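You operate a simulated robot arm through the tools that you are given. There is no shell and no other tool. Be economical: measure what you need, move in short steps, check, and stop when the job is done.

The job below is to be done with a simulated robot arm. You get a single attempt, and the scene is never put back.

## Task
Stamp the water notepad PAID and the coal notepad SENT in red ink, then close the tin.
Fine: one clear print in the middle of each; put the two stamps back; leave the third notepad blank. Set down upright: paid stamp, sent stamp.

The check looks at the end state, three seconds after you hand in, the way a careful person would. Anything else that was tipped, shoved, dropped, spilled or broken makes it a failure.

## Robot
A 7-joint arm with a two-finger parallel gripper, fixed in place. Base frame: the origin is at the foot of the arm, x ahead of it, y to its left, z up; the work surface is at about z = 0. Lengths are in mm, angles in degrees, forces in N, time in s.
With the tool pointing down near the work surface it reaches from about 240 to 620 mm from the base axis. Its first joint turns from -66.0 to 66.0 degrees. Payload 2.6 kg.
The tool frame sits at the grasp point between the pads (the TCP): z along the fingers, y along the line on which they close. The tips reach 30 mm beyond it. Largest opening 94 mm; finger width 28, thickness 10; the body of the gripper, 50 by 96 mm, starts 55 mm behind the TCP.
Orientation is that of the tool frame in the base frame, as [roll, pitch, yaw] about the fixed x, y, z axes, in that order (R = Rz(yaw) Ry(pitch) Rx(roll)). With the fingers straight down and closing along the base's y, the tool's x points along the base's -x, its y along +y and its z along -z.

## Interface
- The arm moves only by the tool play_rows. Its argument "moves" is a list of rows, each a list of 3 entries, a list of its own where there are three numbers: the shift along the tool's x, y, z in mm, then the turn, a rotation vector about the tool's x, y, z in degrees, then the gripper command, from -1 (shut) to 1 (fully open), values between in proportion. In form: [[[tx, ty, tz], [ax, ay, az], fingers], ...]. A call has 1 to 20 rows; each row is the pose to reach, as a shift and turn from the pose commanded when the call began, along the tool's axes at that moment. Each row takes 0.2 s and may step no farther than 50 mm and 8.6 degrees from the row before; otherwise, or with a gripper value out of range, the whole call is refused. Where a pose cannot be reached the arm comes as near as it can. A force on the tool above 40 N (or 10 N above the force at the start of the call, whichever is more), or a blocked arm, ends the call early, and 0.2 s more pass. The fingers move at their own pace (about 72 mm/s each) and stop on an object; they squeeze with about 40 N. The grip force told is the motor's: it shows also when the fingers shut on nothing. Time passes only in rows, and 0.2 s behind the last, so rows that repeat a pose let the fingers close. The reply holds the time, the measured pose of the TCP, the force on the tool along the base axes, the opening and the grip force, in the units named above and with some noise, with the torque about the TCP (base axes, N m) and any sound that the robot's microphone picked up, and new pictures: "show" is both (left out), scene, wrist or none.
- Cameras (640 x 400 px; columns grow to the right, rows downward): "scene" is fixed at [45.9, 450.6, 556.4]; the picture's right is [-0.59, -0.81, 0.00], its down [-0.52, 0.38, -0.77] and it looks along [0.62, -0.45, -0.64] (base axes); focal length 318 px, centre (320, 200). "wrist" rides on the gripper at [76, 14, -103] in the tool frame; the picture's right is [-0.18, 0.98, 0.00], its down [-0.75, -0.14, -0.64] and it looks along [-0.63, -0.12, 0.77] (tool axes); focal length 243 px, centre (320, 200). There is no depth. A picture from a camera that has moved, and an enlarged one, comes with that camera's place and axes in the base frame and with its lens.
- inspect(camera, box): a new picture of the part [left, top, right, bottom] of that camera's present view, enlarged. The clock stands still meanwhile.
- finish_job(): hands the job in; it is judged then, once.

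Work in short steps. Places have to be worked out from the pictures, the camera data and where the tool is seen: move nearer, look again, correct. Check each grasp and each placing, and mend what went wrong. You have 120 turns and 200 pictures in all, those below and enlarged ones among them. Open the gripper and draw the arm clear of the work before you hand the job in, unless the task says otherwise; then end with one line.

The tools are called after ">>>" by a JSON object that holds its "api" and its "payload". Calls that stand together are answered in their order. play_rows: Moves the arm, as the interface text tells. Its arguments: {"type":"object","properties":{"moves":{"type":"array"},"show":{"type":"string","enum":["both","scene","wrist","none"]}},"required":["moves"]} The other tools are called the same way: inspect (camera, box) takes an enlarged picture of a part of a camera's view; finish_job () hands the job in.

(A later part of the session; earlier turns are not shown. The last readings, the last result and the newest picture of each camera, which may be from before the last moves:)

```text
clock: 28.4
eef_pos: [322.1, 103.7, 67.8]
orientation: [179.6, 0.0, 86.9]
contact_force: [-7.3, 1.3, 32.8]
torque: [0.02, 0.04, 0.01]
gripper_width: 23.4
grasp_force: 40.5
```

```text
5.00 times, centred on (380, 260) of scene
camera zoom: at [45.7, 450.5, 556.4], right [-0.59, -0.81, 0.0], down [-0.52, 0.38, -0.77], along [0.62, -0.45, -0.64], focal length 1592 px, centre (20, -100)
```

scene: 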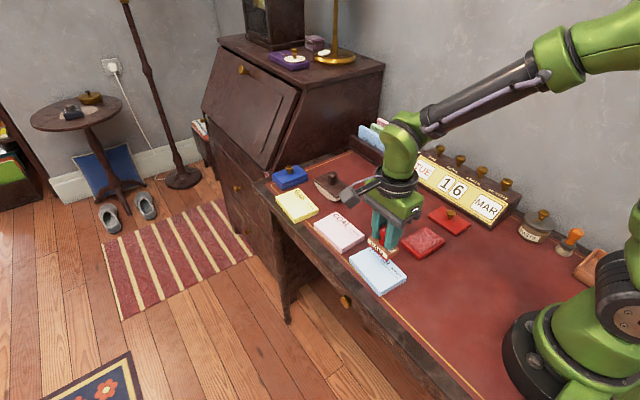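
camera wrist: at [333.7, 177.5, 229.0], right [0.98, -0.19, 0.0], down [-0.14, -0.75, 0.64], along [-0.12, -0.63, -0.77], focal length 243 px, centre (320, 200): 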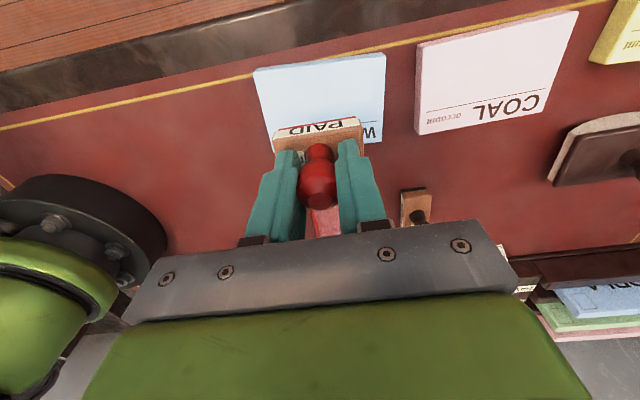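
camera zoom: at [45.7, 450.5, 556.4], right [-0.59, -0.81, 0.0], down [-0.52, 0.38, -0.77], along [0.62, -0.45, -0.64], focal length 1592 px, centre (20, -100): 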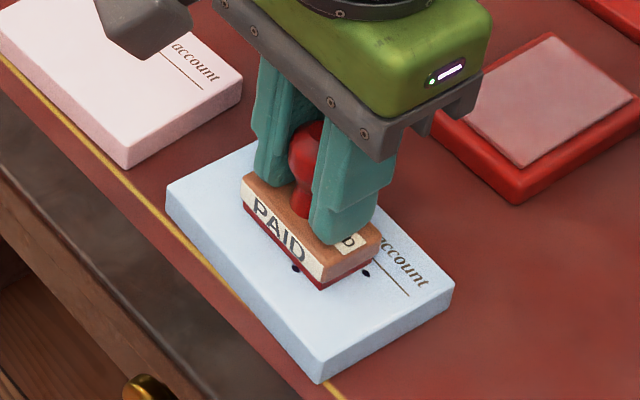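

Contact was firm at 33 N. I'll lift straight up and look at the print.

>>> {"api": "play_rows", "payload": {"moves": [[[0, 0, -3], [0, 0, 0], -1], [[0, 0, -8], [0, 0, 0], -1], [[0, 0, -18], [0, 0, 0], -1], [[0, 0, -30], [0, 0, 0], -1], [[0, 0, -42], [0, 0, 0], -1], [[0, 0, -54], [0, 0, 0], -1], [[0, 0, -66], [0, 0, 0], -1], [[0, 0, -78], [0, 0, 0], -1], [[0, 0, -83], [0, 0, 0], -1], [[0, 0, -83], [0, 0, 0], -1]], "show": "none"}}

>>> {"api": "inspect", "payload": {"camera": "scene", "box": [340, 220, 420, 300]}}

>>> {"api": "inspect", "payload": {"camera": "wrist", "box": [180, 20, 460, 220]}}

```text
clock: 30.6
eef_pos: [321.5, 103.0, 151.5]
orientation: [179.7, 0.0, 87.0]
contact_force: [-0.5, 0.3, -0.9]
torque: [-0.03, 0.02, 0.02]
gripper_width: 23.1
grasp_force: 40.3
```

```text
5.00 times, centred on (380, 260) of scene
camera zoom: at [45.9, 450.6, 556.4], right [-0.59, -0.81, 0.0], down [-0.52, 0.38, -0.77], along [0.62, -0.45, -0.64], focal length 1592 px, centre (20, -100)
```

zoom: 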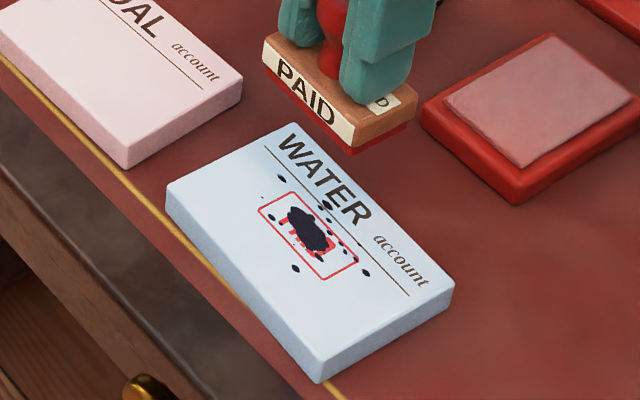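

```text
2.00 times, centred on (320, 120) of wrist
camera zoom: at [339.5, 178.7, 254.3], right [0.97, -0.24, 0.0], down [-0.18, -0.74, 0.64], along [-0.15, -0.62, -0.77], focal length 485 px, centre (320, 360)
```

zoom: 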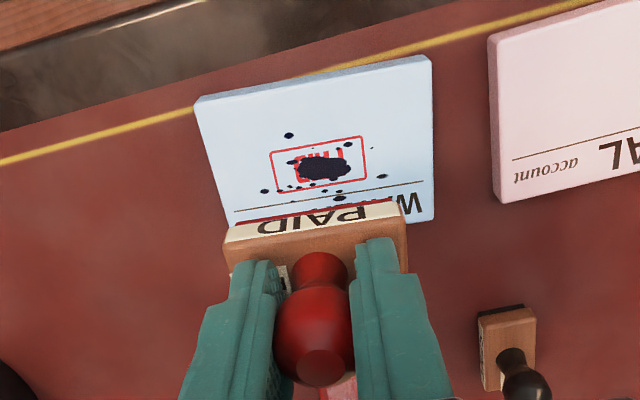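

The PAID frame printed, but a dark blot now covers the centre. I'll look closer to see what happened.

>>> {"api": "inspect", "payload": {"camera": "scene", "box": [355, 245, 415, 285]}}

>>> {"api": "inspect", "payload": {"camera": "scene", "box": [0, 0, 640, 400]}}

>>> {"api": "inspect", "payload": {"camera": "wrist", "box": [260, 60, 400, 150]}}

```text
10.00 times, centred on (385, 265) of scene
camera zoom: at [45.9, 450.6, 556.4], right [-0.59, -0.81, 0.0], down [-0.52, 0.38, -0.77], along [0.62, -0.45, -0.64], focal length 3185 px, centre (-330, -450)
```

zoom: 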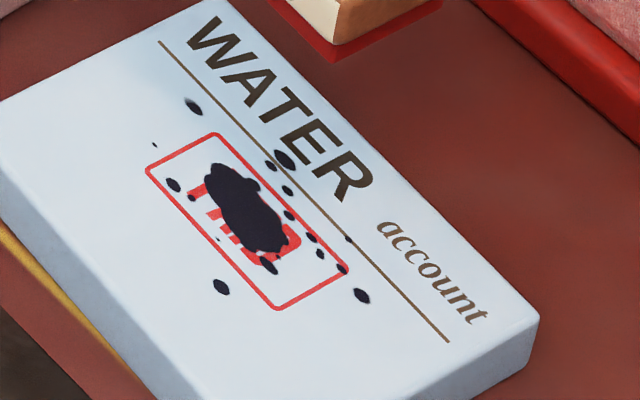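

```text
1.00 times, centred on (320, 200) of scene
camera zoom: at [45.9, 450.6, 556.4], right [-0.59, -0.81, 0.0], down [-0.52, 0.38, -0.77], along [0.62, -0.45, -0.64], focal length 318 px, centre (320, 200)
```

zoom: 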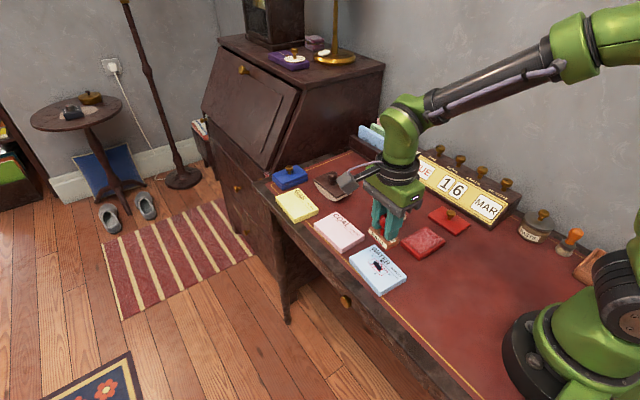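

```text
4.44 times, centred on (330, 105) of wrist
camera zoom: at [339.5, 178.7, 254.3], right [0.97, -0.24, 0.0], down [-0.18, -0.74, 0.64], along [-0.15, -0.62, -0.77], focal length 1078 px, centre (276, 622)
```

zoom: 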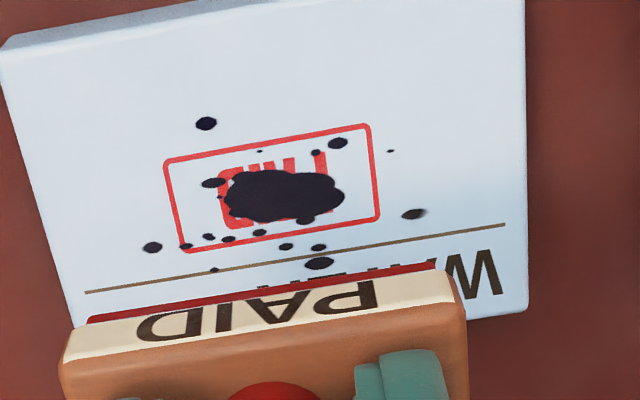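

There is a dark blot over the print. I'll check what else is on the desk, such as the labelled pot, the orange tool and the rocker, before deciding how to mend it.

>>> {"api": "inspect", "payload": {"camera": "scene", "box": [500, 190, 620, 290]}}

>>> {"api": "inspect", "payload": {"camera": "scene", "box": [300, 110, 440, 210]}}

>>> {"api": "inspect", "payload": {"camera": "scene", "box": [240, 20, 360, 100]}}

```text
4.00 times, centred on (560, 240) of scene
camera zoom: at [45.9, 450.6, 556.4], right [-0.59, -0.81, 0.0], down [-0.52, 0.38, -0.77], along [0.62, -0.45, -0.64], focal length 1274 px, centre (-640, 40)
```

zoom: 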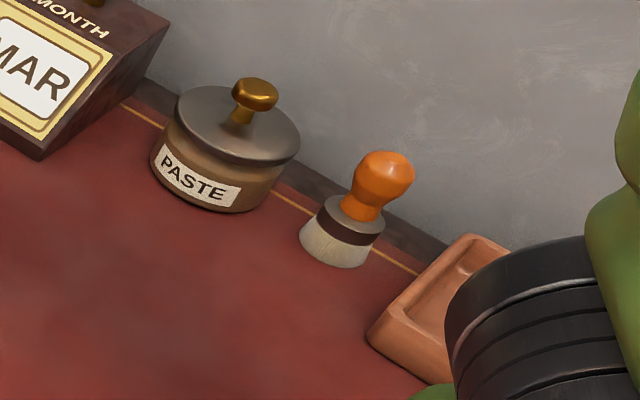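

```text
4.00 times, centred on (370, 160) of scene
camera zoom: at [45.9, 450.6, 556.4], right [-0.59, -0.81, 0.0], down [-0.52, 0.38, -0.77], along [0.62, -0.45, -0.64], focal length 1274 px, centre (120, 360)
```

zoom: 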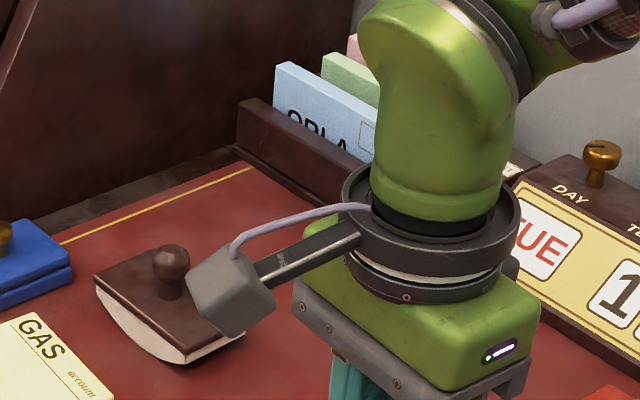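

```text
5.00 times, centred on (300, 60) of scene
camera zoom: at [45.9, 450.6, 556.4], right [-0.59, -0.81, 0.0], down [-0.52, 0.38, -0.77], along [0.62, -0.45, -0.64], focal length 1592 px, centre (420, 900)
```

zoom: 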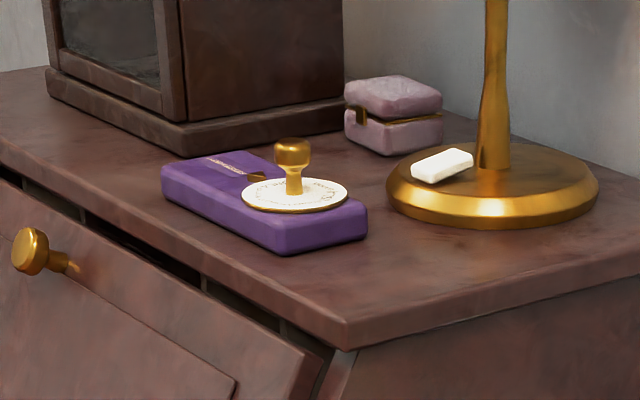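

The pot is paste and there is a rocker blotter. The blot most likely came from pressing too hard, so the next press must be much lighter. First I'll return PAID to its spot, turning back to its original heading.

>>> {"api": "play_rows", "payload": {"moves": [[[-5, 7, 0], [0, 0, -5], -1], [[-16, 23, 0], [0, 0, -13], -1], [[-28, 40, 0], [0, 0, -21], -1], [[-40, 57, 0], [0, 0, -29], -1], [[-52, 74, 0], [0, 0, -37], -1], [[-63, 91, 0], [0, 0, -45], -1], [[-75, 108, 0], [0, 0, -53], -1], [[-87, 125, 0], [0, 0, -61], -1], [[-99, 142, 0], [0, 0, -69], -1], [[-110, 158, 0], [0, 0, -77], -1], [[-120, 172, 0], [0, 0, -85], -1], [[-126, 181, 0], [0, 0, -93], -1], [[-126.7, 182.3, 0], [0, 0, -93], -1], [[-126.7, 182.3, 0], [0, 0, -93], -1]], "show": "none"}}

>>> {"api": "inspect", "payload": {"camera": "wrist", "box": [200, 50, 440, 230]}}

>>> {"api": "inspect", "payload": {"camera": "scene", "box": [320, 130, 460, 300]}}

```text
clock: 33.6
eef_pos: [496.5, -34.0, 151.8]
orientation: [180.0, 0.1, 180.0]
contact_force: [-0.6, -1.2, -0.7]
torque: [-0.03, 0.0, -0.01]
gripper_width: 23.4
grasp_force: 39.9
```

```text
2.22 times, centred on (320, 140) of wrist
camera zoom: at [419.9, -18.2, 253.9], right [0.18, 0.98, 0.0], down [0.75, -0.14, 0.65], along [0.63, -0.12, -0.76], focal length 539 px, centre (320, 333)
```

zoom: 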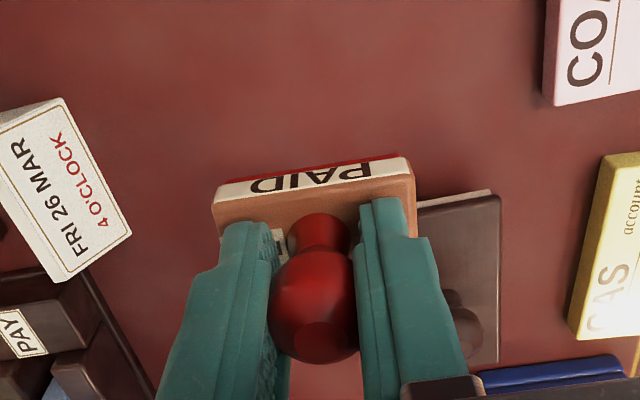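

```text
2.35 times, centred on (390, 215) of scene
camera zoom: at [45.9, 450.6, 556.4], right [-0.59, -0.81, 0.0], down [-0.52, 0.38, -0.77], along [0.62, -0.45, -0.64], focal length 749 px, centre (155, 165)
```

zoom: 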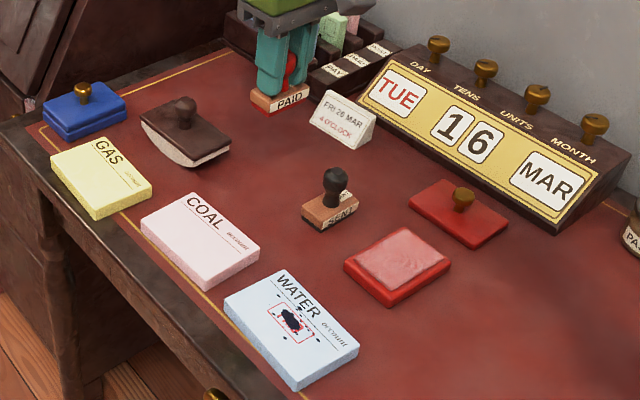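

The stamp is above its original spot. I'll lower it to just over the desk, then settle it down gently.

>>> {"api": "play_rows", "payload": {"moves": [[[0, 0, 20], [0, 0, 0], -1], [[0, 0, 45], [0, 0, 0], -1], [[0, 0, 70], [0, 0, 0], -1], [[0, 0, 85], [0, 0, 0], -1], [[0, 0, 92], [0, 0, 0], -1], [[0, 0, 95], [0, 0, 0], -1], [[0, 0, 95], [0, 0, 0], -1]], "show": "none"}}

>>> {"api": "inspect", "payload": {"camera": "scene", "box": [340, 165, 400, 215]}}

```text
clock: 35.2
eef_pos: [497.1, -33.6, 56.3]
orientation: [180.0, 0.3, 180.0]
contact_force: [0.5, 0.5, -0.8]
torque: [-0.02, 0.03, 0.0]
gripper_width: 23.6
grasp_force: 40.4
```

```text
8.00 times, centred on (370, 190) of scene
camera zoom: at [45.9, 450.6, 556.4], right [-0.59, -0.81, 0.0], down [-0.52, 0.38, -0.77], along [0.62, -0.45, -0.64], focal length 2548 px, centre (-80, 280)
```

zoom: 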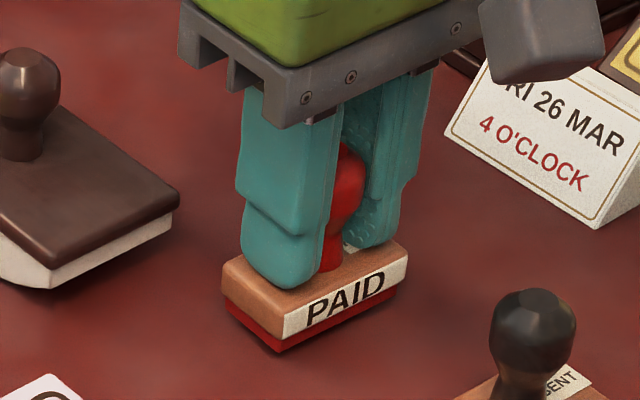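

It is a few mm above the desk. I'll lower in 0.7 mm steps.

>>> {"api": "play_rows", "payload": {"moves": [[[0, 0, 0.7], [0, 0, 0], -1], [[0, 0, 1.4], [0, 0, 0], -1], [[0, 0, 2.0], [0, 0, 0], -1], [[0, 0, 2.0], [0, 0, 0], -1]], "show": "none"}}

```text
clock: 36.2
eef_pos: [497.8, -33.4, 54.1]
orientation: [179.9, 0.2, 179.9]
contact_force: [0.2, -0.1, -0.5]
torque: [0.02, 0.02, 0.02]
gripper_width: 23.1
grasp_force: 39.9
```

>>> {"api": "play_rows", "payload": {"moves": [[[0, 0, 0.7], [0, 0, 0], -1], [[0, 0, 1.2], [0, 0, 0], -1], [[0, 0, 1.2], [0, 0, 0], -1]], "show": "none"}}

>>> {"api": "inspect", "payload": {"camera": "scene", "box": [340, 165, 400, 215]}}

```text
clock: 37.0
eef_pos: [496.7, -34.1, 53.8]
orientation: [179.9, 0.3, 179.9]
contact_force: [-0.7, 0.2, -1.3]
torque: [-0.01, 0.03, 0.02]
gripper_width: 23.3
grasp_force: 40.0
```

```text
8.00 times, centred on (370, 190) of scene
camera zoom: at [45.9, 450.6, 556.4], right [-0.59, -0.81, 0.0], down [-0.52, 0.38, -0.77], along [0.62, -0.45, -0.64], focal length 2548 px, centre (-80, 280)
```

zoom: 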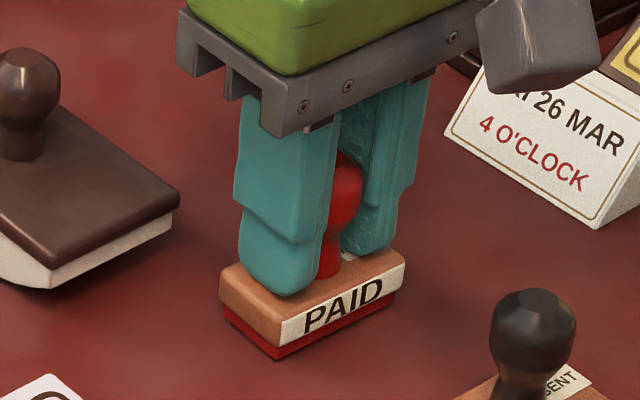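

Still no contact, so I'll continue in fine steps.

>>> {"api": "play_rows", "payload": {"moves": [[[0, 0, 0.6], [0, 0, 0], -1], [[0, 0, 1.2], [0, 0, 0], -1], [[0, 0, 1.2], [0, 0, 0], -1]], "show": "none"}}

```text
clock: 37.8
eef_pos: [497.0, -33.7, 51.6]
orientation: [179.9, 0.3, 180.0]
contact_force: [-0.2, 0.1, -0.6]
torque: [0.03, 0.02, 0.02]
gripper_width: 23.0
grasp_force: 39.9
```

>>> {"api": "play_rows", "payload": {"moves": [[[0, 0, 0.6], [0, 0, 0], -1], [[0, 0, 1.2], [0, 0, 0], -1], [[0, 0, 1.2], [0, 0, 0], -1]], "show": "none"}}

>>> {"api": "inspect", "payload": {"camera": "scene", "box": [340, 165, 400, 215]}}

```text
clock: 38.6
eef_pos: [497.2, -34.3, 50.3]
orientation: [179.9, 0.2, -179.9]
contact_force: [0.4, -0.1, -0.5]
torque: [-0.02, 0.0, 0.03]
gripper_width: 23.4
grasp_force: 39.7
```

```text
8.00 times, centred on (370, 190) of scene
camera zoom: at [45.9, 450.6, 556.4], right [-0.59, -0.81, 0.0], down [-0.52, 0.38, -0.77], along [0.62, -0.45, -0.64], focal length 2548 px, centre (-80, 280)
```

zoom: 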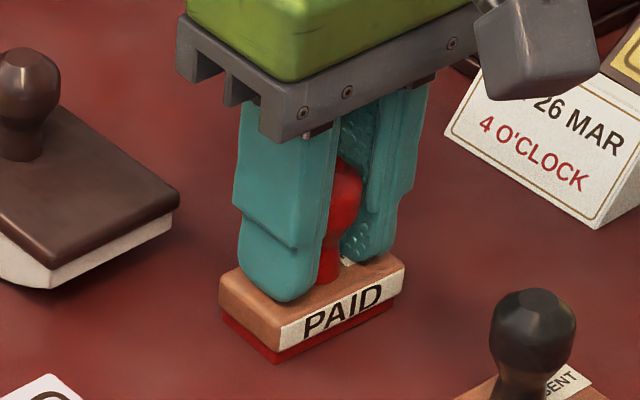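

>>> {"api": "play_rows", "payload": {"moves": [[[0, 0, 0.5], [0, 0, 0], -1], [[0, 0, 1.0], [0, 0, 0], -1], [[0, 0, 1.0], [0, 0, 0], -1]], "show": "none"}}

```text
clock: 39.4
eef_pos: [498.2, -33.8, 49.4]
orientation: [-180.0, 0.3, 179.8]
contact_force: [-1.5, 0.0, 7.4]
torque: [0.2, 0.19, 0.08]
gripper_width: 23.4
grasp_force: 40.1
```

Contact at 7.4 N, so the stamp is resting on the desk. I'll open slowly and back straight up.

>>> {"api": "play_rows", "payload": {"moves": [[[0, 0, -0.3], [0, 0, 0], -0.4], [[0, 0, -0.3], [0, 0, 0], 0], [[0, 0, -0.3], [0, 0, 0], 0.3], [[0, 0, -0.3], [0, 0, 0], 0.3], [[0, 0, -10], [0, 0, 0], 0.3], [[0, 0, -30], [0, 0, 0], 0.3], [[0, 0, -60], [0, 0, 0], 0.3], [[0, 0, -90], [0, 0, 0], 0.3], [[0, 0, -90], [0, 0, 0], 0.3]], "show": "none"}}

>>> {"api": "inspect", "payload": {"camera": "scene", "box": [340, 165, 420, 235]}}

>>> {"api": "inspect", "payload": {"camera": "wrist", "box": [240, 30, 400, 150]}}

```text
clock: 41.4
eef_pos: [493.8, -33.3, 140.2]
orientation: [180.0, 0.3, -180.0]
contact_force: [-0.9, -0.6, 0.6]
torque: [0.02, -0.03, 0.0]
gripper_width: 60.9
grasp_force: 0.0
```

```text
5.71 times, centred on (380, 200) of scene
camera zoom: at [45.9, 450.6, 556.4], right [-0.59, -0.81, 0.0], down [-0.52, 0.38, -0.77], along [0.62, -0.45, -0.64], focal length 1820 px, centre (-23, 200)
```

zoom: 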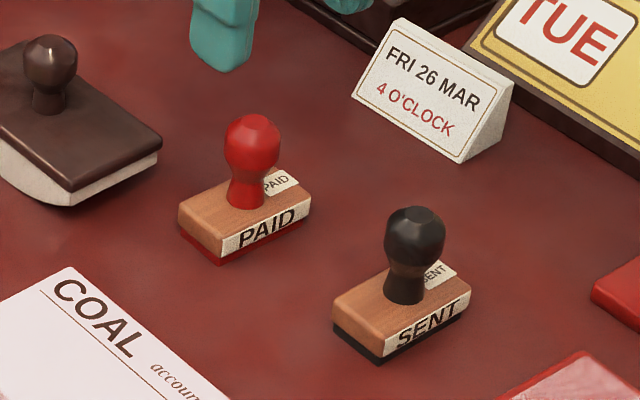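

```text
3.33 times, centred on (320, 90) of wrist
camera zoom: at [418.4, -18.4, 243.2], right [0.18, 0.98, 0.0], down [0.75, -0.14, 0.65], along [0.63, -0.12, -0.76], focal length 809 px, centre (320, 567)
```

zoom: 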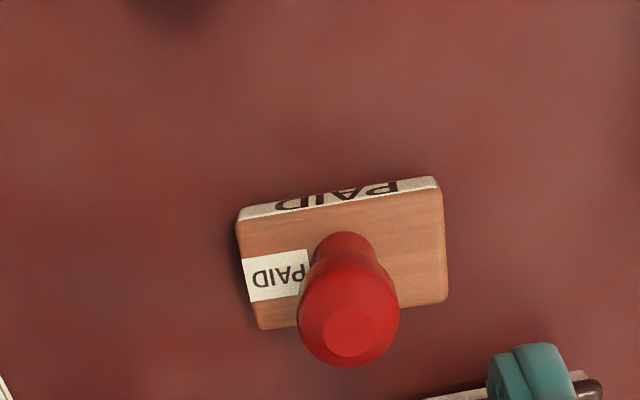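

PAID stands upright, within about 5 mm of its old spot. Now SENT, which I'll press very lightly both times. I'll move over it to measure.

>>> {"api": "play_rows", "payload": {"moves": [[[20, -2, 0], [0, 0, 0], 0.2], [[50, -5, 0], [0, 0, 0], 0.2], [[80, -8, 8], [0, 0, 0], 0.2], [[90, -9, 20], [0, 0, 0], 0.2], [[90, -9, 20], [0, 0, 0], 0.2], [[90, -9, 20], [0, 0, 0], 0.2]], "show": "none"}}

>>> {"api": "inspect", "payload": {"camera": "wrist", "box": [240, 60, 400, 180]}}

```text
clock: 42.8
eef_pos: [407.5, -42.7, 119.4]
orientation: [180.0, 0.2, 179.9]
contact_force: [-0.3, -0.5, -0.2]
torque: [-0.01, 0.0, -0.01]
gripper_width: 56.3
grasp_force: 0.1
```

```text
3.33 times, centred on (320, 120) of wrist
camera zoom: at [330.6, -28.5, 222.4], right [0.18, 0.98, 0.0], down [0.75, -0.14, 0.65], along [0.63, -0.12, -0.76], focal length 809 px, centre (320, 467)
```

zoom: 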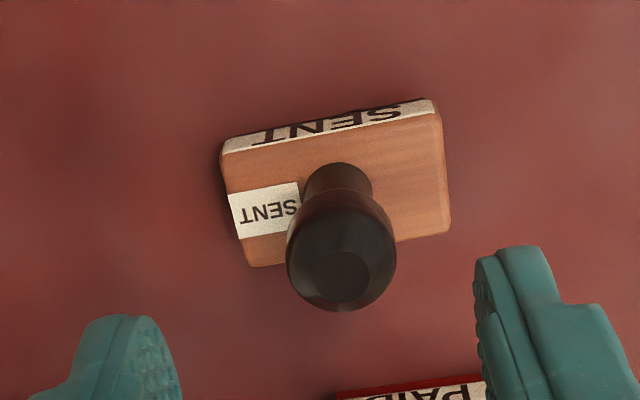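

SENT is at about (409,-39) and square. I'll shift over it and descend to z≈52.

>>> {"api": "play_rows", "payload": {"moves": [[[-2.3, 3.6, 10], [0, 0, 0], 0.2], [[-2.3, 3.6, 35], [0, 0, 0], 0.2], [[-2.3, 3.6, 58], [0, 0, 0], 0.2], [[-2.3, 3.6, 67], [0, 0, 0], 0.2], [[-2.3, 3.6, 67], [0, 0, 0], 0.2]], "show": "none"}}

>>> {"api": "inspect", "payload": {"camera": "wrist", "box": [220, 80, 420, 260]}}

>>> {"api": "inspect", "payload": {"camera": "scene", "box": [360, 180, 430, 240]}}

```text
clock: 44.0
eef_pos: [409.4, -38.2, 52.2]
orientation: [-180.0, 0.3, 180.0]
contact_force: [-0.1, -0.1, -0.3]
torque: [-0.01, 0.03, -0.01]
gripper_width: 56.5
grasp_force: 0.0
```

```text
2.22 times, centred on (320, 170) of wrist
camera zoom: at [332.7, -24.9, 155.5], right [0.18, 0.98, 0.0], down [0.75, -0.14, 0.65], along [0.63, -0.12, -0.76], focal length 539 px, centre (320, 267)
```

zoom: 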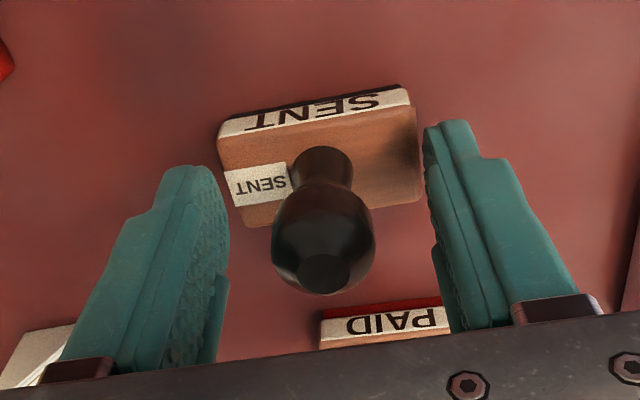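

```text
6.67 times, centred on (395, 210) of scene
camera zoom: at [45.9, 450.6, 556.4], right [-0.59, -0.81, 0.0], down [-0.52, 0.38, -0.77], along [0.62, -0.45, -0.64], focal length 2123 px, centre (-180, 133)
```

zoom: 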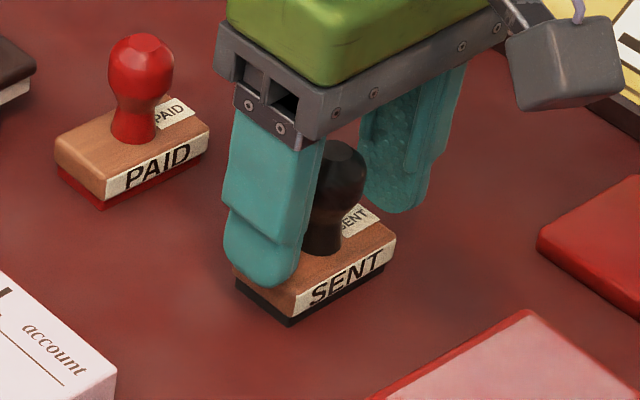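

The knob is centred. I'll close and lift slowly.

>>> {"api": "play_rows", "payload": {"moves": [[[0, 0, 0], [0, 0, 0], -0.2], [[0, 0, 0], [0, 0, 0], -0.6], [[0, 0, 0], [0, 0, 0], -1], [[0, 0, 0], [0, 0, 0], -1], [[0, 0, 0], [0, 0, 0], -1], [[0, 0, -3], [0, 0, 0], -1], [[0, 0, -8], [0, 0, 0], -1], [[0, 0, -16], [0, 0, 0], -1], [[0, 0, -26], [0, 0, 0], -1], [[0, 0, -36], [0, 0, 0], -1], [[0, 0, -46], [0, 0, 0], -1], [[0, 0, -53], [0, 0, 0], -1], [[0, 0, -53], [0, 0, 0], -1]], "show": "none"}}

>>> {"api": "inspect", "payload": {"camera": "wrist", "box": [200, 50, 440, 230]}}

```text
clock: 46.8
eef_pos: [410.8, -39.2, 105.5]
orientation: [-180.0, 0.3, -180.0]
contact_force: [-0.7, 0.3, -0.8]
torque: [0.0, 0.03, 0.02]
gripper_width: 23.5
grasp_force: 39.6
```

```text
2.22 times, centred on (320, 140) of wrist
camera zoom: at [332.9, -24.5, 208.7], right [0.18, 0.98, 0.0], down [0.75, -0.14, 0.65], along [0.63, -0.12, -0.76], focal length 539 px, centre (320, 333)
```

zoom: 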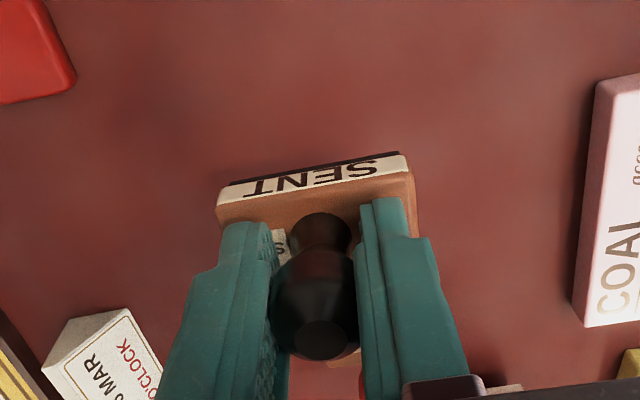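

SENT is held firmly. I'll move over the ink pad and descend to about 8 mm above it.

>>> {"api": "play_rows", "payload": {"moves": [[[10, 0, 0], [0, 0, 0], -1], [[30, 1, 0], [0, 0, 0], -1], [[55, 2, 0], [0, 0, 0], -1], [[80, 3, 0], [0, 0, 0], -1], [[92, 3.5, 0], [0, 0, 0], -1], [[92, 3.5, 8], [0, 0, 0], -1], [[92, 3.5, 18], [0, 0, 0], -1], [[92, 3.5, 24], [0, 0, 0], -1], [[92, 3.5, 24], [0, 0, 0], -1]], "show": "none"}}

>>> {"api": "inspect", "payload": {"camera": "wrist", "box": [200, 50, 440, 230]}}

>>> {"api": "inspect", "payload": {"camera": "scene", "box": [390, 190, 470, 260]}}

```text
clock: 48.8
eef_pos: [317.2, -34.3, 81.9]
orientation: [-179.9, 0.2, 179.9]
contact_force: [0.4, -0.2, -0.2]
torque: [0.03, 0.0, 0.0]
gripper_width: 23.7
grasp_force: 39.3
```

```text
2.22 times, centred on (320, 140) of wrist
camera zoom: at [240.9, -19.7, 184.7], right [0.18, 0.98, 0.0], down [0.75, -0.14, 0.65], along [0.63, -0.12, -0.76], focal length 539 px, centre (320, 333)
```

zoom: 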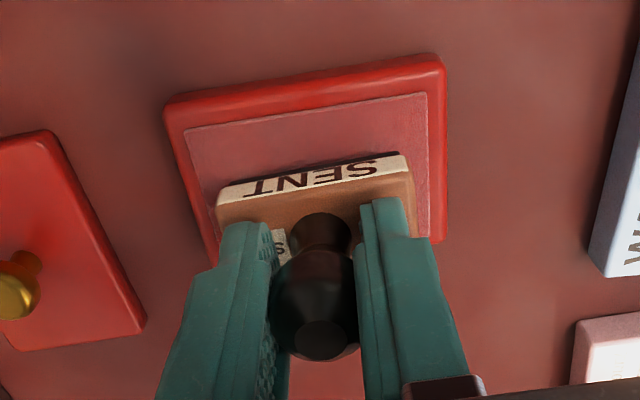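

```text
5.71 times, centred on (430, 225) of scene
camera zoom: at [45.9, 450.6, 556.4], right [-0.59, -0.81, 0.0], down [-0.52, 0.38, -0.77], along [0.62, -0.45, -0.64], focal length 1820 px, centre (-309, 57)
```

zoom: 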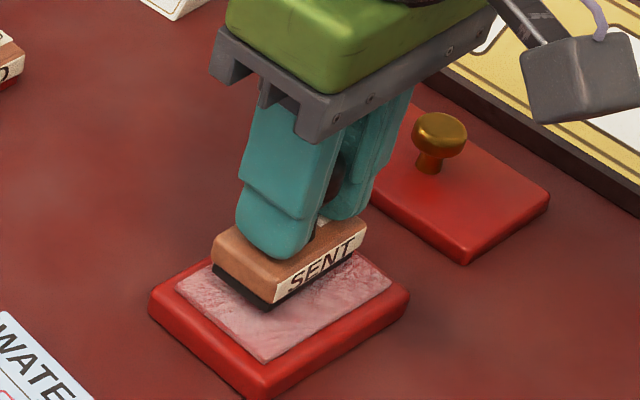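

It is centred. I'll lower 6 mm, then go on in fine steps.

>>> {"api": "play_rows", "payload": {"moves": [[[0, 0, 1.5], [0, 0, 0], -1], [[0, 0, 3], [0, 0, 0], -1], [[0, 0, 4.5], [0, 0, 0], -1], [[0, 0, 5.5], [0, 0, 0], -1], [[0, 0, 6], [0, 0, 0], -1]], "show": "none"}}

```text
clock: 50.0
eef_pos: [317.4, -35.7, 75.6]
orientation: [179.9, 0.1, 179.9]
contact_force: [0.0, -0.4, -0.9]
torque: [-0.01, 0.0, -0.02]
gripper_width: 23.6
grasp_force: 40.0
```

>>> {"api": "play_rows", "payload": {"moves": [[[0, 0, 0.5], [0, 0, 0], -1], [[0, 0, 1.0], [0, 0, 0], -1], [[0, 0, 1.4], [0, 0, 0], -1]], "show": "none"}}

>>> {"api": "inspect", "payload": {"camera": "scene", "box": [400, 200, 460, 250]}}

```text
clock: 50.8
eef_pos: [318.1, -34.6, 73.6]
orientation: [-180.0, 0.2, -180.0]
contact_force: [0.4, -1.0, -0.5]
torque: [0.02, 0.02, -0.01]
gripper_width: 23.4
grasp_force: 39.8
```

```text
8.00 times, centred on (430, 225) of scene
camera zoom: at [45.9, 450.6, 556.4], right [-0.59, -0.81, 0.0], down [-0.52, 0.38, -0.77], along [0.62, -0.45, -0.64], focal length 2548 px, centre (-560, 0)
```

zoom: 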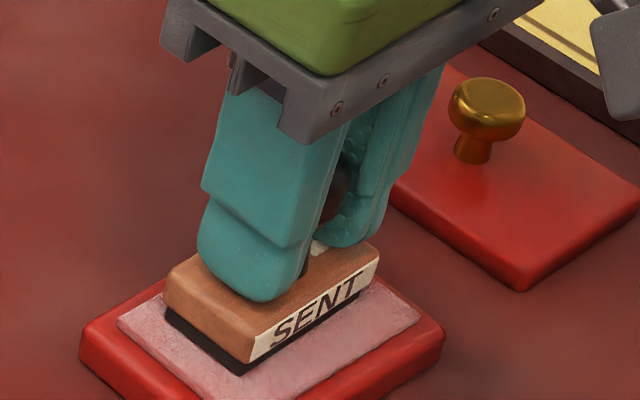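

>>> {"api": "play_rows", "payload": {"moves": [[[0, 0, 0.4], [0, 0, 0], -1], [[0, 0, 0.8], [0, 0, 0], -1]], "show": "none"}}

```text
clock: 51.4
eef_pos: [318.5, -36.4, 73.3]
orientation: [179.9, 0.3, -179.9]
contact_force: [0.2, 1.0, -0.3]
torque: [-0.03, 0.0, 0.04]
gripper_width: 23.6
grasp_force: 40.3
```

>>> {"api": "play_rows", "payload": {"moves": [[[0, 0, 0.4], [0, 0, 0], -1], [[0, 0, 0.8], [0, 0, 0], -1]], "show": "none"}}

```text
clock: 52.0
eef_pos: [317.7, -35.6, 73.4]
orientation: [-180.0, 0.3, 180.0]
contact_force: [-3.1, -0.2, 6.2]
torque: [-0.09, 0.14, -0.04]
gripper_width: 23.5
grasp_force: 39.9
```

Light contact at 6 N. I'll check whether the rubber has taken ink.

>>> {"api": "inspect", "payload": {"camera": "scene", "box": [400, 200, 460, 250]}}

```text
8.00 times, centred on (430, 225) of scene
camera zoom: at [45.8, 450.6, 556.4], right [-0.59, -0.81, 0.0], down [-0.52, 0.38, -0.77], along [0.62, -0.45, -0.64], focal length 2548 px, centre (-560, 0)
```

zoom: 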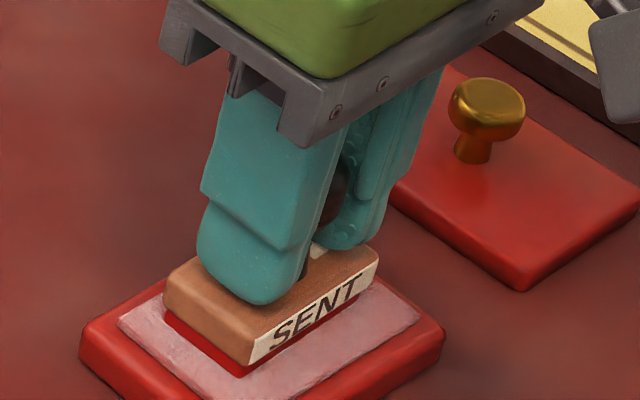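

It inked at a light 6 N. I'll lift and carry it above the coal pad, turning 90° as before.

>>> {"api": "play_rows", "payload": {"moves": [[[0, 0, -4], [0, 0, 0], -1], [[0, 0, -14], [0, 0, 0], -1], [[0, 0, -28], [0, 0, 0], -1], [[0, 0, -42], [0, 0, 0], -1], [[-4, 4, -53], [0, 0, 4], -1], [[-14, 14, -53], [0, 0, 12], -1], [[-26, 26, -53], [0, 0, 20], -1], [[-40, 40, -53], [0, 0, 28], -1], [[-54, 54, -53], [0, 0, 36], -1], [[-68, 68, -53], [0, 0, 44], -1], [[-82, 82, -53], [0, 0, 52], -1], [[-94, 95, -53], [0, 0, 60], -1], [[-106, 108, -53], [0, 0, 68], -1], [[-118, 120, -53], [0, 0, 76], -1], [[-127, 130, -53], [0, 0, 84], -1], [[-133, 135, -53], [0, 0, 92], -1], [[-134, 136, -53], [0, 0, 93], -1], [[-134, 136, -53], [0, 0, 93], -1], [[-134, 136, -53], [0, 0, 93], -1]], "show": "none"}}

>>> {"api": "inspect", "payload": {"camera": "wrist", "box": [180, 20, 460, 220]}}

>>> {"api": "inspect", "payload": {"camera": "scene", "box": [290, 170, 410, 270]}}

```text
clock: 56.0
eef_pos: [451.2, 101.2, 125.9]
orientation: [179.7, 0.0, 86.9]
contact_force: [-1.2, -0.3, 0.0]
torque: [-0.01, -0.01, 0.0]
gripper_width: 23.3
grasp_force: 39.6
```

```text
2.00 times, centred on (320, 120) of wrist
camera zoom: at [469.8, 176.5, 229.3], right [0.97, -0.24, 0.0], down [-0.18, -0.74, 0.64], along [-0.15, -0.62, -0.77], focal length 485 px, centre (320, 360)
```

zoom: 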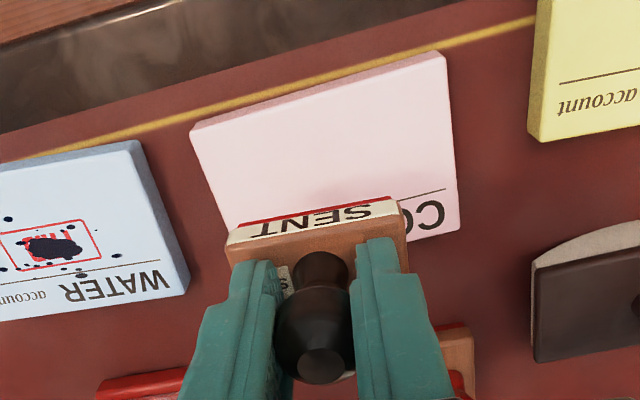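

```text
4.00 times, centred on (350, 220) of scene
camera zoom: at [45.9, 450.6, 556.4], right [-0.59, -0.81, 0.0], down [-0.52, 0.38, -0.77], along [0.62, -0.45, -0.64], focal length 1274 px, centre (200, 120)
```

zoom: 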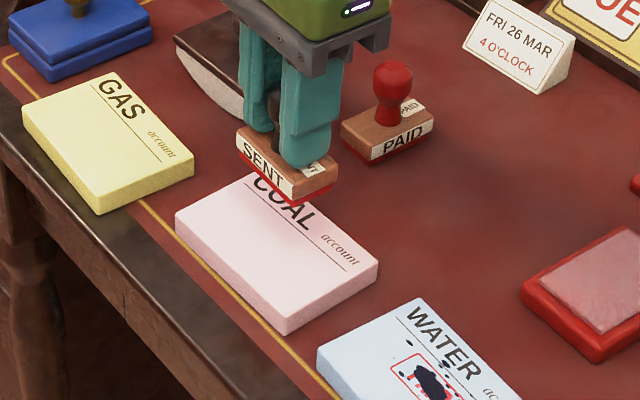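

Relative to the stamp, the coal page centre is about 4 mm farther in x and 1.5 mm in -y, and needs about 4° counter-turn. I'll correct that and descend to about 10 mm above it.

>>> {"api": "play_rows", "payload": {"moves": [[[-1.3, 4.1, 5], [0, 0, -4.2], -1], [[-1.3, 4.1, 17], [0, 0, -4.2], -1], [[-1.3, 4.1, 30], [0, 0, -4.2], -1], [[-1.3, 4.1, 40], [0, 0, -4.2], -1], [[-1.3, 4.1, 44], [0, 0, -4.2], -1], [[-1.3, 4.1, 44], [0, 0, -4.2], -1]], "show": "none"}}

>>> {"api": "inspect", "payload": {"camera": "wrist", "box": [180, 20, 460, 220]}}

>>> {"api": "inspect", "payload": {"camera": "scene", "box": [300, 190, 390, 270]}}

```text
clock: 57.4
eef_pos: [457.4, 98.2, 80.8]
orientation: [179.8, 0.0, 91.2]
contact_force: [0.2, 0.7, -0.7]
torque: [-0.03, -0.02, -0.02]
gripper_width: 23.5
grasp_force: 40.3
```

```text
2.00 times, centred on (320, 120) of wrist
camera zoom: at [468.8, 175.9, 184.1], right [0.99, -0.16, 0.0], down [-0.13, -0.76, 0.64], along [-0.1, -0.63, -0.77], focal length 485 px, centre (320, 360)
```

zoom: 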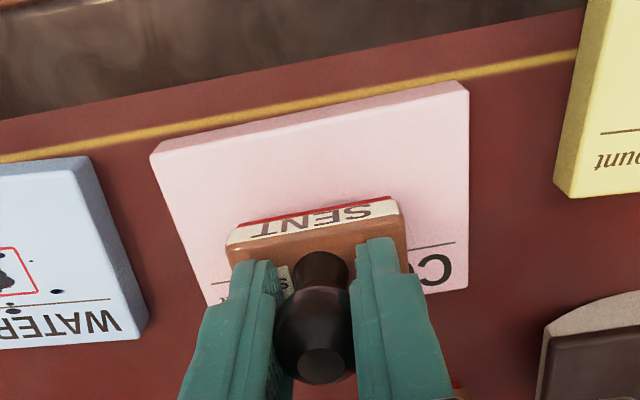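

```text
5.00 times, centred on (345, 230) of scene
camera zoom: at [45.9, 450.6, 556.4], right [-0.59, -0.81, 0.0], down [-0.52, 0.38, -0.77], along [0.62, -0.45, -0.64], focal length 1592 px, centre (195, 50)
```

zoom: 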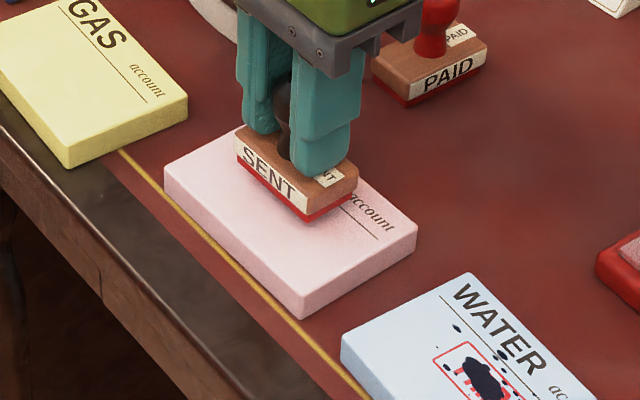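

The stamp is at (458,100.8) and the page centre at (458.6,100.2), so alignment is very good. I'll lower, then go in fine steps.

>>> {"api": "play_rows", "payload": {"moves": [[[0, 0, 1.5], [0, 0, 0], -1], [[0, 0, 3], [0, 0, 0], -1], [[0, 0, 4.5], [0, 0, 0], -1], [[0, 0, 6], [0, 0, 0], -1], [[0, 0, 7], [0, 0, 0], -1], [[0, 0, 7.5], [0, 0, 0], -1]], "show": "none"}}

>>> {"api": "inspect", "payload": {"camera": "scene", "box": [310, 200, 380, 260]}}

```text
clock: 58.8
eef_pos: [456.0, 100.6, 74.6]
orientation: [179.7, 0.1, 91.2]
contact_force: [0.9, -0.3, -0.5]
torque: [-0.02, -0.04, 0.01]
gripper_width: 23.3
grasp_force: 39.7
```

```text
6.67 times, centred on (345, 230) of scene
camera zoom: at [45.9, 450.6, 556.4], right [-0.59, -0.81, 0.0], down [-0.52, 0.38, -0.77], along [0.62, -0.45, -0.64], focal length 2123 px, centre (153, 0)
```

zoom: 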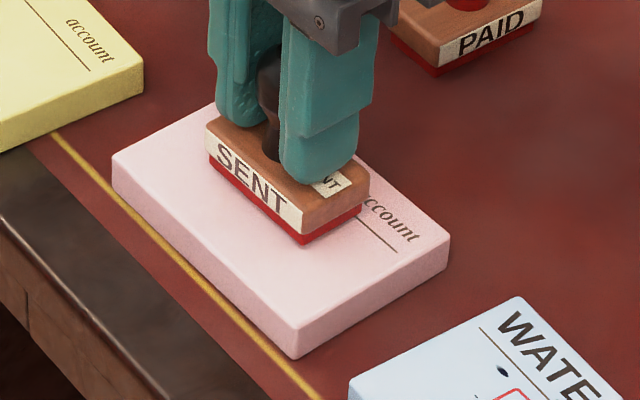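

>>> {"api": "play_rows", "payload": {"moves": [[[0, 0, 0.5], [0, 0, 0], -1], [[0, 0, 1.0], [0, 0, 0], -1], [[0, 0, 1.5], [0, 0, 0], -1]], "show": "none"}}

```text
clock: 59.6
eef_pos: [456.2, 99.3, 74.1]
orientation: [179.8, 0.0, 91.3]
contact_force: [0.0, -0.5, -0.7]
torque: [0.0, -0.02, -0.02]
gripper_width: 23.5
grasp_force: 40.1
```

No contact yet, so I'll continue in small increments.

>>> {"api": "play_rows", "payload": {"moves": [[[0, 0, 0.5], [0, 0, 0], -1], [[0, 0, 0.9], [0, 0, 0], -1]], "show": "none"}}

```text
clock: 60.2
eef_pos: [454.9, 99.3, 72.9]
orientation: [179.8, 0.0, 91.2]
contact_force: [0.0, 0.0, -0.7]
torque: [0.01, -0.01, 0.0]
gripper_width: 23.8
grasp_force: 39.7
```

>>> {"api": "play_rows", "payload": {"moves": [[[0, 0, 0.5], [0, 0, 0], -1], [[0, 0, 0.9], [0, 0, 0], -1]], "show": "none"}}

>>> {"api": "inspect", "payload": {"camera": "scene", "box": [310, 200, 380, 260]}}

```text
clock: 60.8
eef_pos: [455.0, 99.6, 71.2]
orientation: [179.7, 0.0, 91.1]
contact_force: [0.4, -0.4, -1.8]
torque: [0.06, 0.0, 0.0]
gripper_width: 23.6
grasp_force: 39.4
```

```text
6.67 times, centred on (345, 230) of scene
camera zoom: at [45.9, 450.6, 556.4], right [-0.59, -0.81, 0.0], down [-0.52, 0.38, -0.77], along [0.62, -0.45, -0.64], focal length 2123 px, centre (153, 0)
```

zoom: 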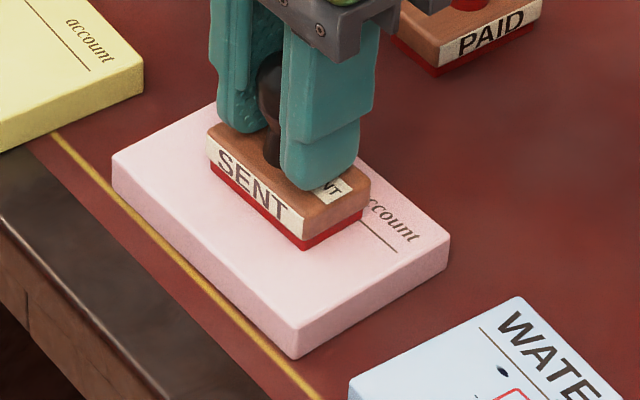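

>>> {"api": "play_rows", "payload": {"moves": [[[0, 0, 0.4], [0, 0, 0], -1], [[0, 0, 0.8], [0, 0, 0], -1]], "show": "none"}}

```text
clock: 61.4
eef_pos: [455.2, 99.1, 70.9]
orientation: [179.7, 0.1, 91.2]
contact_force: [-1.7, 0.0, 2.0]
torque: [-0.03, 0.09, -0.01]
gripper_width: 23.6
grasp_force: 39.8
```

Contact is starting at 2 N. One more small step for an even, light press.

>>> {"api": "play_rows", "payload": {"moves": [[[0, 0, 0.5], [0, 0, 0], -1], [[0, 0, 0.5], [0, 0, 0], -1]], "show": "none"}}

>>> {"api": "inspect", "payload": {"camera": "scene", "box": [310, 200, 380, 260]}}

```text
clock: 62.0
eef_pos: [456.3, 97.8, 70.8]
orientation: [179.7, -0.1, 91.2]
contact_force: [-4.1, 1.4, 12.2]
torque: [-0.09, 0.21, -0.06]
gripper_width: 23.4
grasp_force: 39.6
```

```text
6.67 times, centred on (345, 230) of scene
camera zoom: at [45.8, 450.6, 556.4], right [-0.59, -0.81, 0.0], down [-0.52, 0.38, -0.77], along [0.62, -0.45, -0.64], focal length 2123 px, centre (153, 0)
```

zoom: 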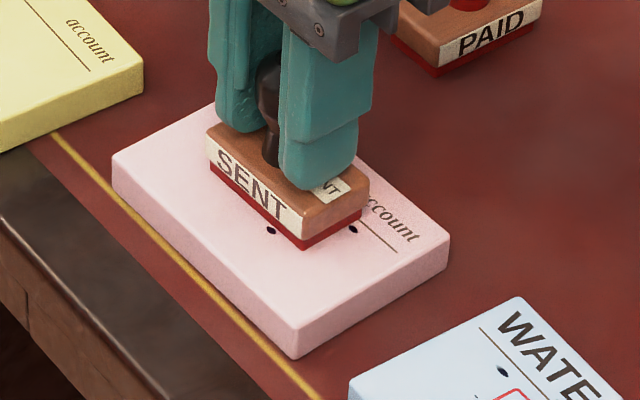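

Dark dots appear even at 12 N. I'll lift off gently and look at the print.

>>> {"api": "play_rows", "payload": {"moves": [[[0, 0, -2], [0, 0, 0], -1], [[0, 0, -8], [0, 0, 0], -1], [[0, 0, -20], [0, 0, 0], -1], [[0, 0, -34], [0, 0, 0], -1], [[0, 0, -48], [0, 0, 0], -1], [[0, 0, -64], [0, 0, 0], -1], [[0, 0, -80], [0, 0, 0], -1], [[0, 0, -80], [0, 0, 0], -1]], "show": "none"}}

>>> {"api": "inspect", "payload": {"camera": "scene", "box": [310, 210, 410, 290]}}

>>> {"api": "inspect", "payload": {"camera": "wrist", "box": [220, 20, 420, 150]}}

```text
clock: 63.8
eef_pos: [455.9, 97.8, 151.2]
orientation: [179.7, 0.0, 91.3]
contact_force: [0.5, 1.3, -0.7]
torque: [-0.02, -0.01, 0.04]
gripper_width: 23.4
grasp_force: 40.4
```

```text
5.00 times, centred on (360, 250) of scene
camera zoom: at [45.9, 450.6, 556.4], right [-0.59, -0.81, 0.0], down [-0.52, 0.38, -0.77], along [0.62, -0.45, -0.64], focal length 1592 px, centre (120, -50)
```

zoom: 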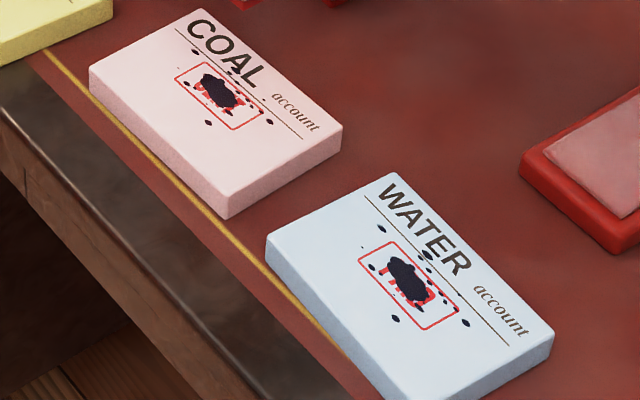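

```text
3.08 times, centred on (320, 85) of wrist
camera zoom: at [467.6, 175.1, 254.0], right [0.99, -0.16, 0.0], down [-0.13, -0.76, 0.64], along [-0.1, -0.63, -0.77], focal length 746 px, centre (320, 554)
```

zoom: 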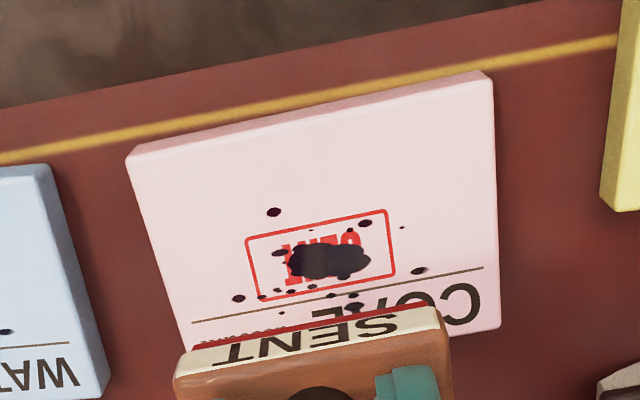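

The same blot pattern appears on coal, though fainter. I'll look closely at both to see whether they differ or change.

>>> {"api": "inspect", "payload": {"camera": "wrist", "box": [280, 70, 370, 130]}}

>>> {"api": "inspect", "payload": {"camera": "scene", "box": [360, 250, 405, 280]}}

>>> {"api": "inspect", "payload": {"camera": "scene", "box": [325, 215, 370, 245]}}

```text
6.67 times, centred on (325, 100) of wrist
camera zoom: at [467.6, 175.1, 254.0], right [0.99, -0.16, 0.0], down [-0.13, -0.76, 0.64], along [-0.1, -0.63, -0.77], focal length 1618 px, centre (287, 867)
```

zoom: 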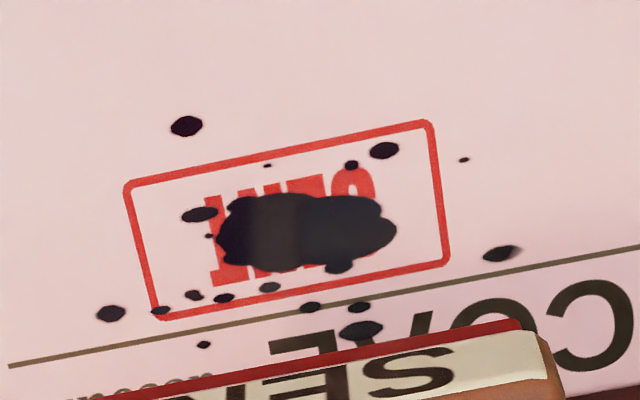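

```text
13.33 times, centred on (382, 265) of scene
camera zoom: at [45.9, 450.6, 556.4], right [-0.59, -0.81, 0.0], down [-0.52, 0.38, -0.77], along [0.62, -0.45, -0.64], focal length 4247 px, centre (-513, -667)
```

zoom: 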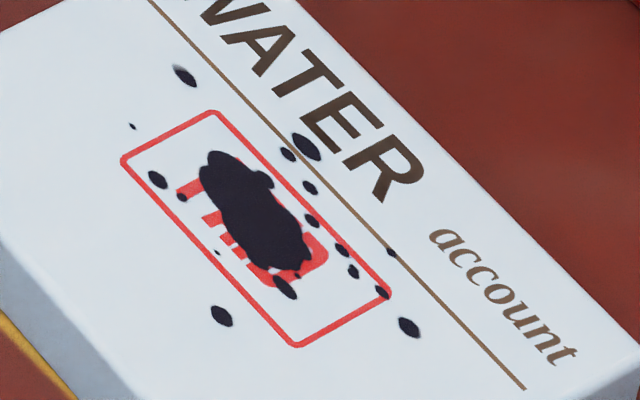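

```text
13.33 times, centred on (348, 230) of scene
camera zoom: at [45.9, 450.6, 556.4], right [-0.59, -0.81, 0.0], down [-0.52, 0.38, -0.77], along [0.62, -0.45, -0.64], focal length 4247 px, centre (-47, -200)
```

zoom: 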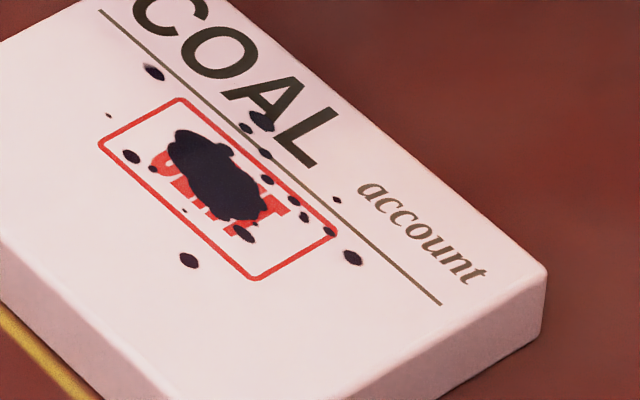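

Both prints are red and legible in outline, but a glossy wet-looking dark blot lies over them. The rocker blotter on the desk may be the remedy for wet ink. First I'll put SENT back where it stood.

>>> {"api": "play_rows", "payload": {"moves": [[[-5, -2, 0], [0, 0, -5], -1], [[-16, -6, 0], [0, 0, -13], -1], [[-29, -10, 0], [0, 0, -21], -1], [[-42, -15, 0], [0, 0, -29], -1], [[-55, -20, 0], [0, 0, -37], -1], [[-68, -25, 0], [0, 0, -45], -1], [[-81, -30, 0], [0, 0, -53], -1], [[-94, -35, 0], [0, 0, -61], -1], [[-107, -40, 0], [0, 0, -69], -1], [[-120, -45, 0], [0, 0, -77], -1], [[-130, -48, 0], [0, 0, -85], -1], [[-136, -50.5, 0], [0, 0, -88.8], -1], [[-137, -50.9, 0], [0, 0, -88.8], -1], [[-137, -50.9, 30], [0, 0, -88.8], -1], [[-137, -50.9, 60], [0, 0, -88.8], -1], [[-137, -50.9, 80], [0, 0, -88.8], -1], [[-137, -50.9, 92], [0, 0, -88.8], -1], [[-137, -50.9, 92], [0, 0, -88.8], -1]], "show": "none"}}

>>> {"api": "inspect", "payload": {"camera": "scene", "box": [360, 180, 430, 240]}}

```text
clock: 67.6
eef_pos: [407.3, -38.0, 57.0]
orientation: [180.0, 0.4, 180.0]
contact_force: [-0.6, 0.1, -0.4]
torque: [-0.02, 0.06, 0.03]
gripper_width: 23.3
grasp_force: 39.8
```

```text
6.67 times, centred on (395, 210) of scene
camera zoom: at [45.9, 450.6, 556.4], right [-0.59, -0.81, 0.0], down [-0.52, 0.38, -0.77], along [0.62, -0.45, -0.64], focal length 2123 px, centre (-180, 133)
```

zoom: 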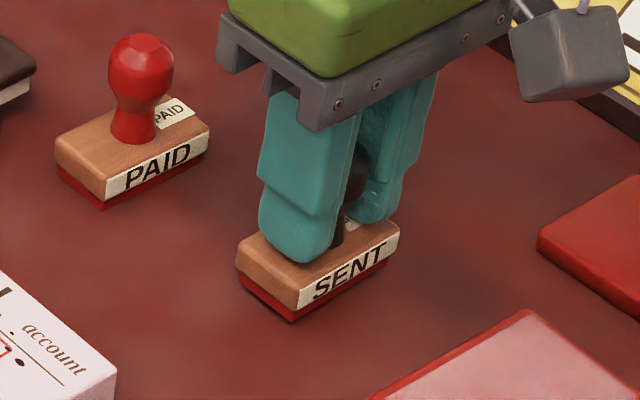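

The position matches the original footprint. I'll lower the last few mm.

>>> {"api": "play_rows", "payload": {"moves": [[[0, 0, 1], [0, 0, 0], -1], [[0, 0, 2], [0, 0, 0], -1], [[0, 0, 2.8], [0, 0, 0], -1], [[0, 0, 2.8], [0, 0, 0], -1]], "show": "none"}}

```text
clock: 68.6
eef_pos: [407.1, -38.2, 55.8]
orientation: [-180.0, 0.3, 180.0]
contact_force: [-0.2, 0.5, -0.8]
torque: [0.04, 0.02, -0.01]
gripper_width: 23.5
grasp_force: 40.1
```

>>> {"api": "play_rows", "payload": {"moves": [[[0, 0, 0.7], [0, 0, 0], -1], [[0, 0, 1.4], [0, 0, 0], -1], [[0, 0, 1.4], [0, 0, 0], -1]], "show": "none"}}

```text
clock: 69.4
eef_pos: [407.4, -39.3, 54.0]
orientation: [180.0, 0.2, 180.0]
contact_force: [0.5, 0.6, -0.3]
torque: [-0.01, 0.04, -0.04]
gripper_width: 23.5
grasp_force: 40.0
```

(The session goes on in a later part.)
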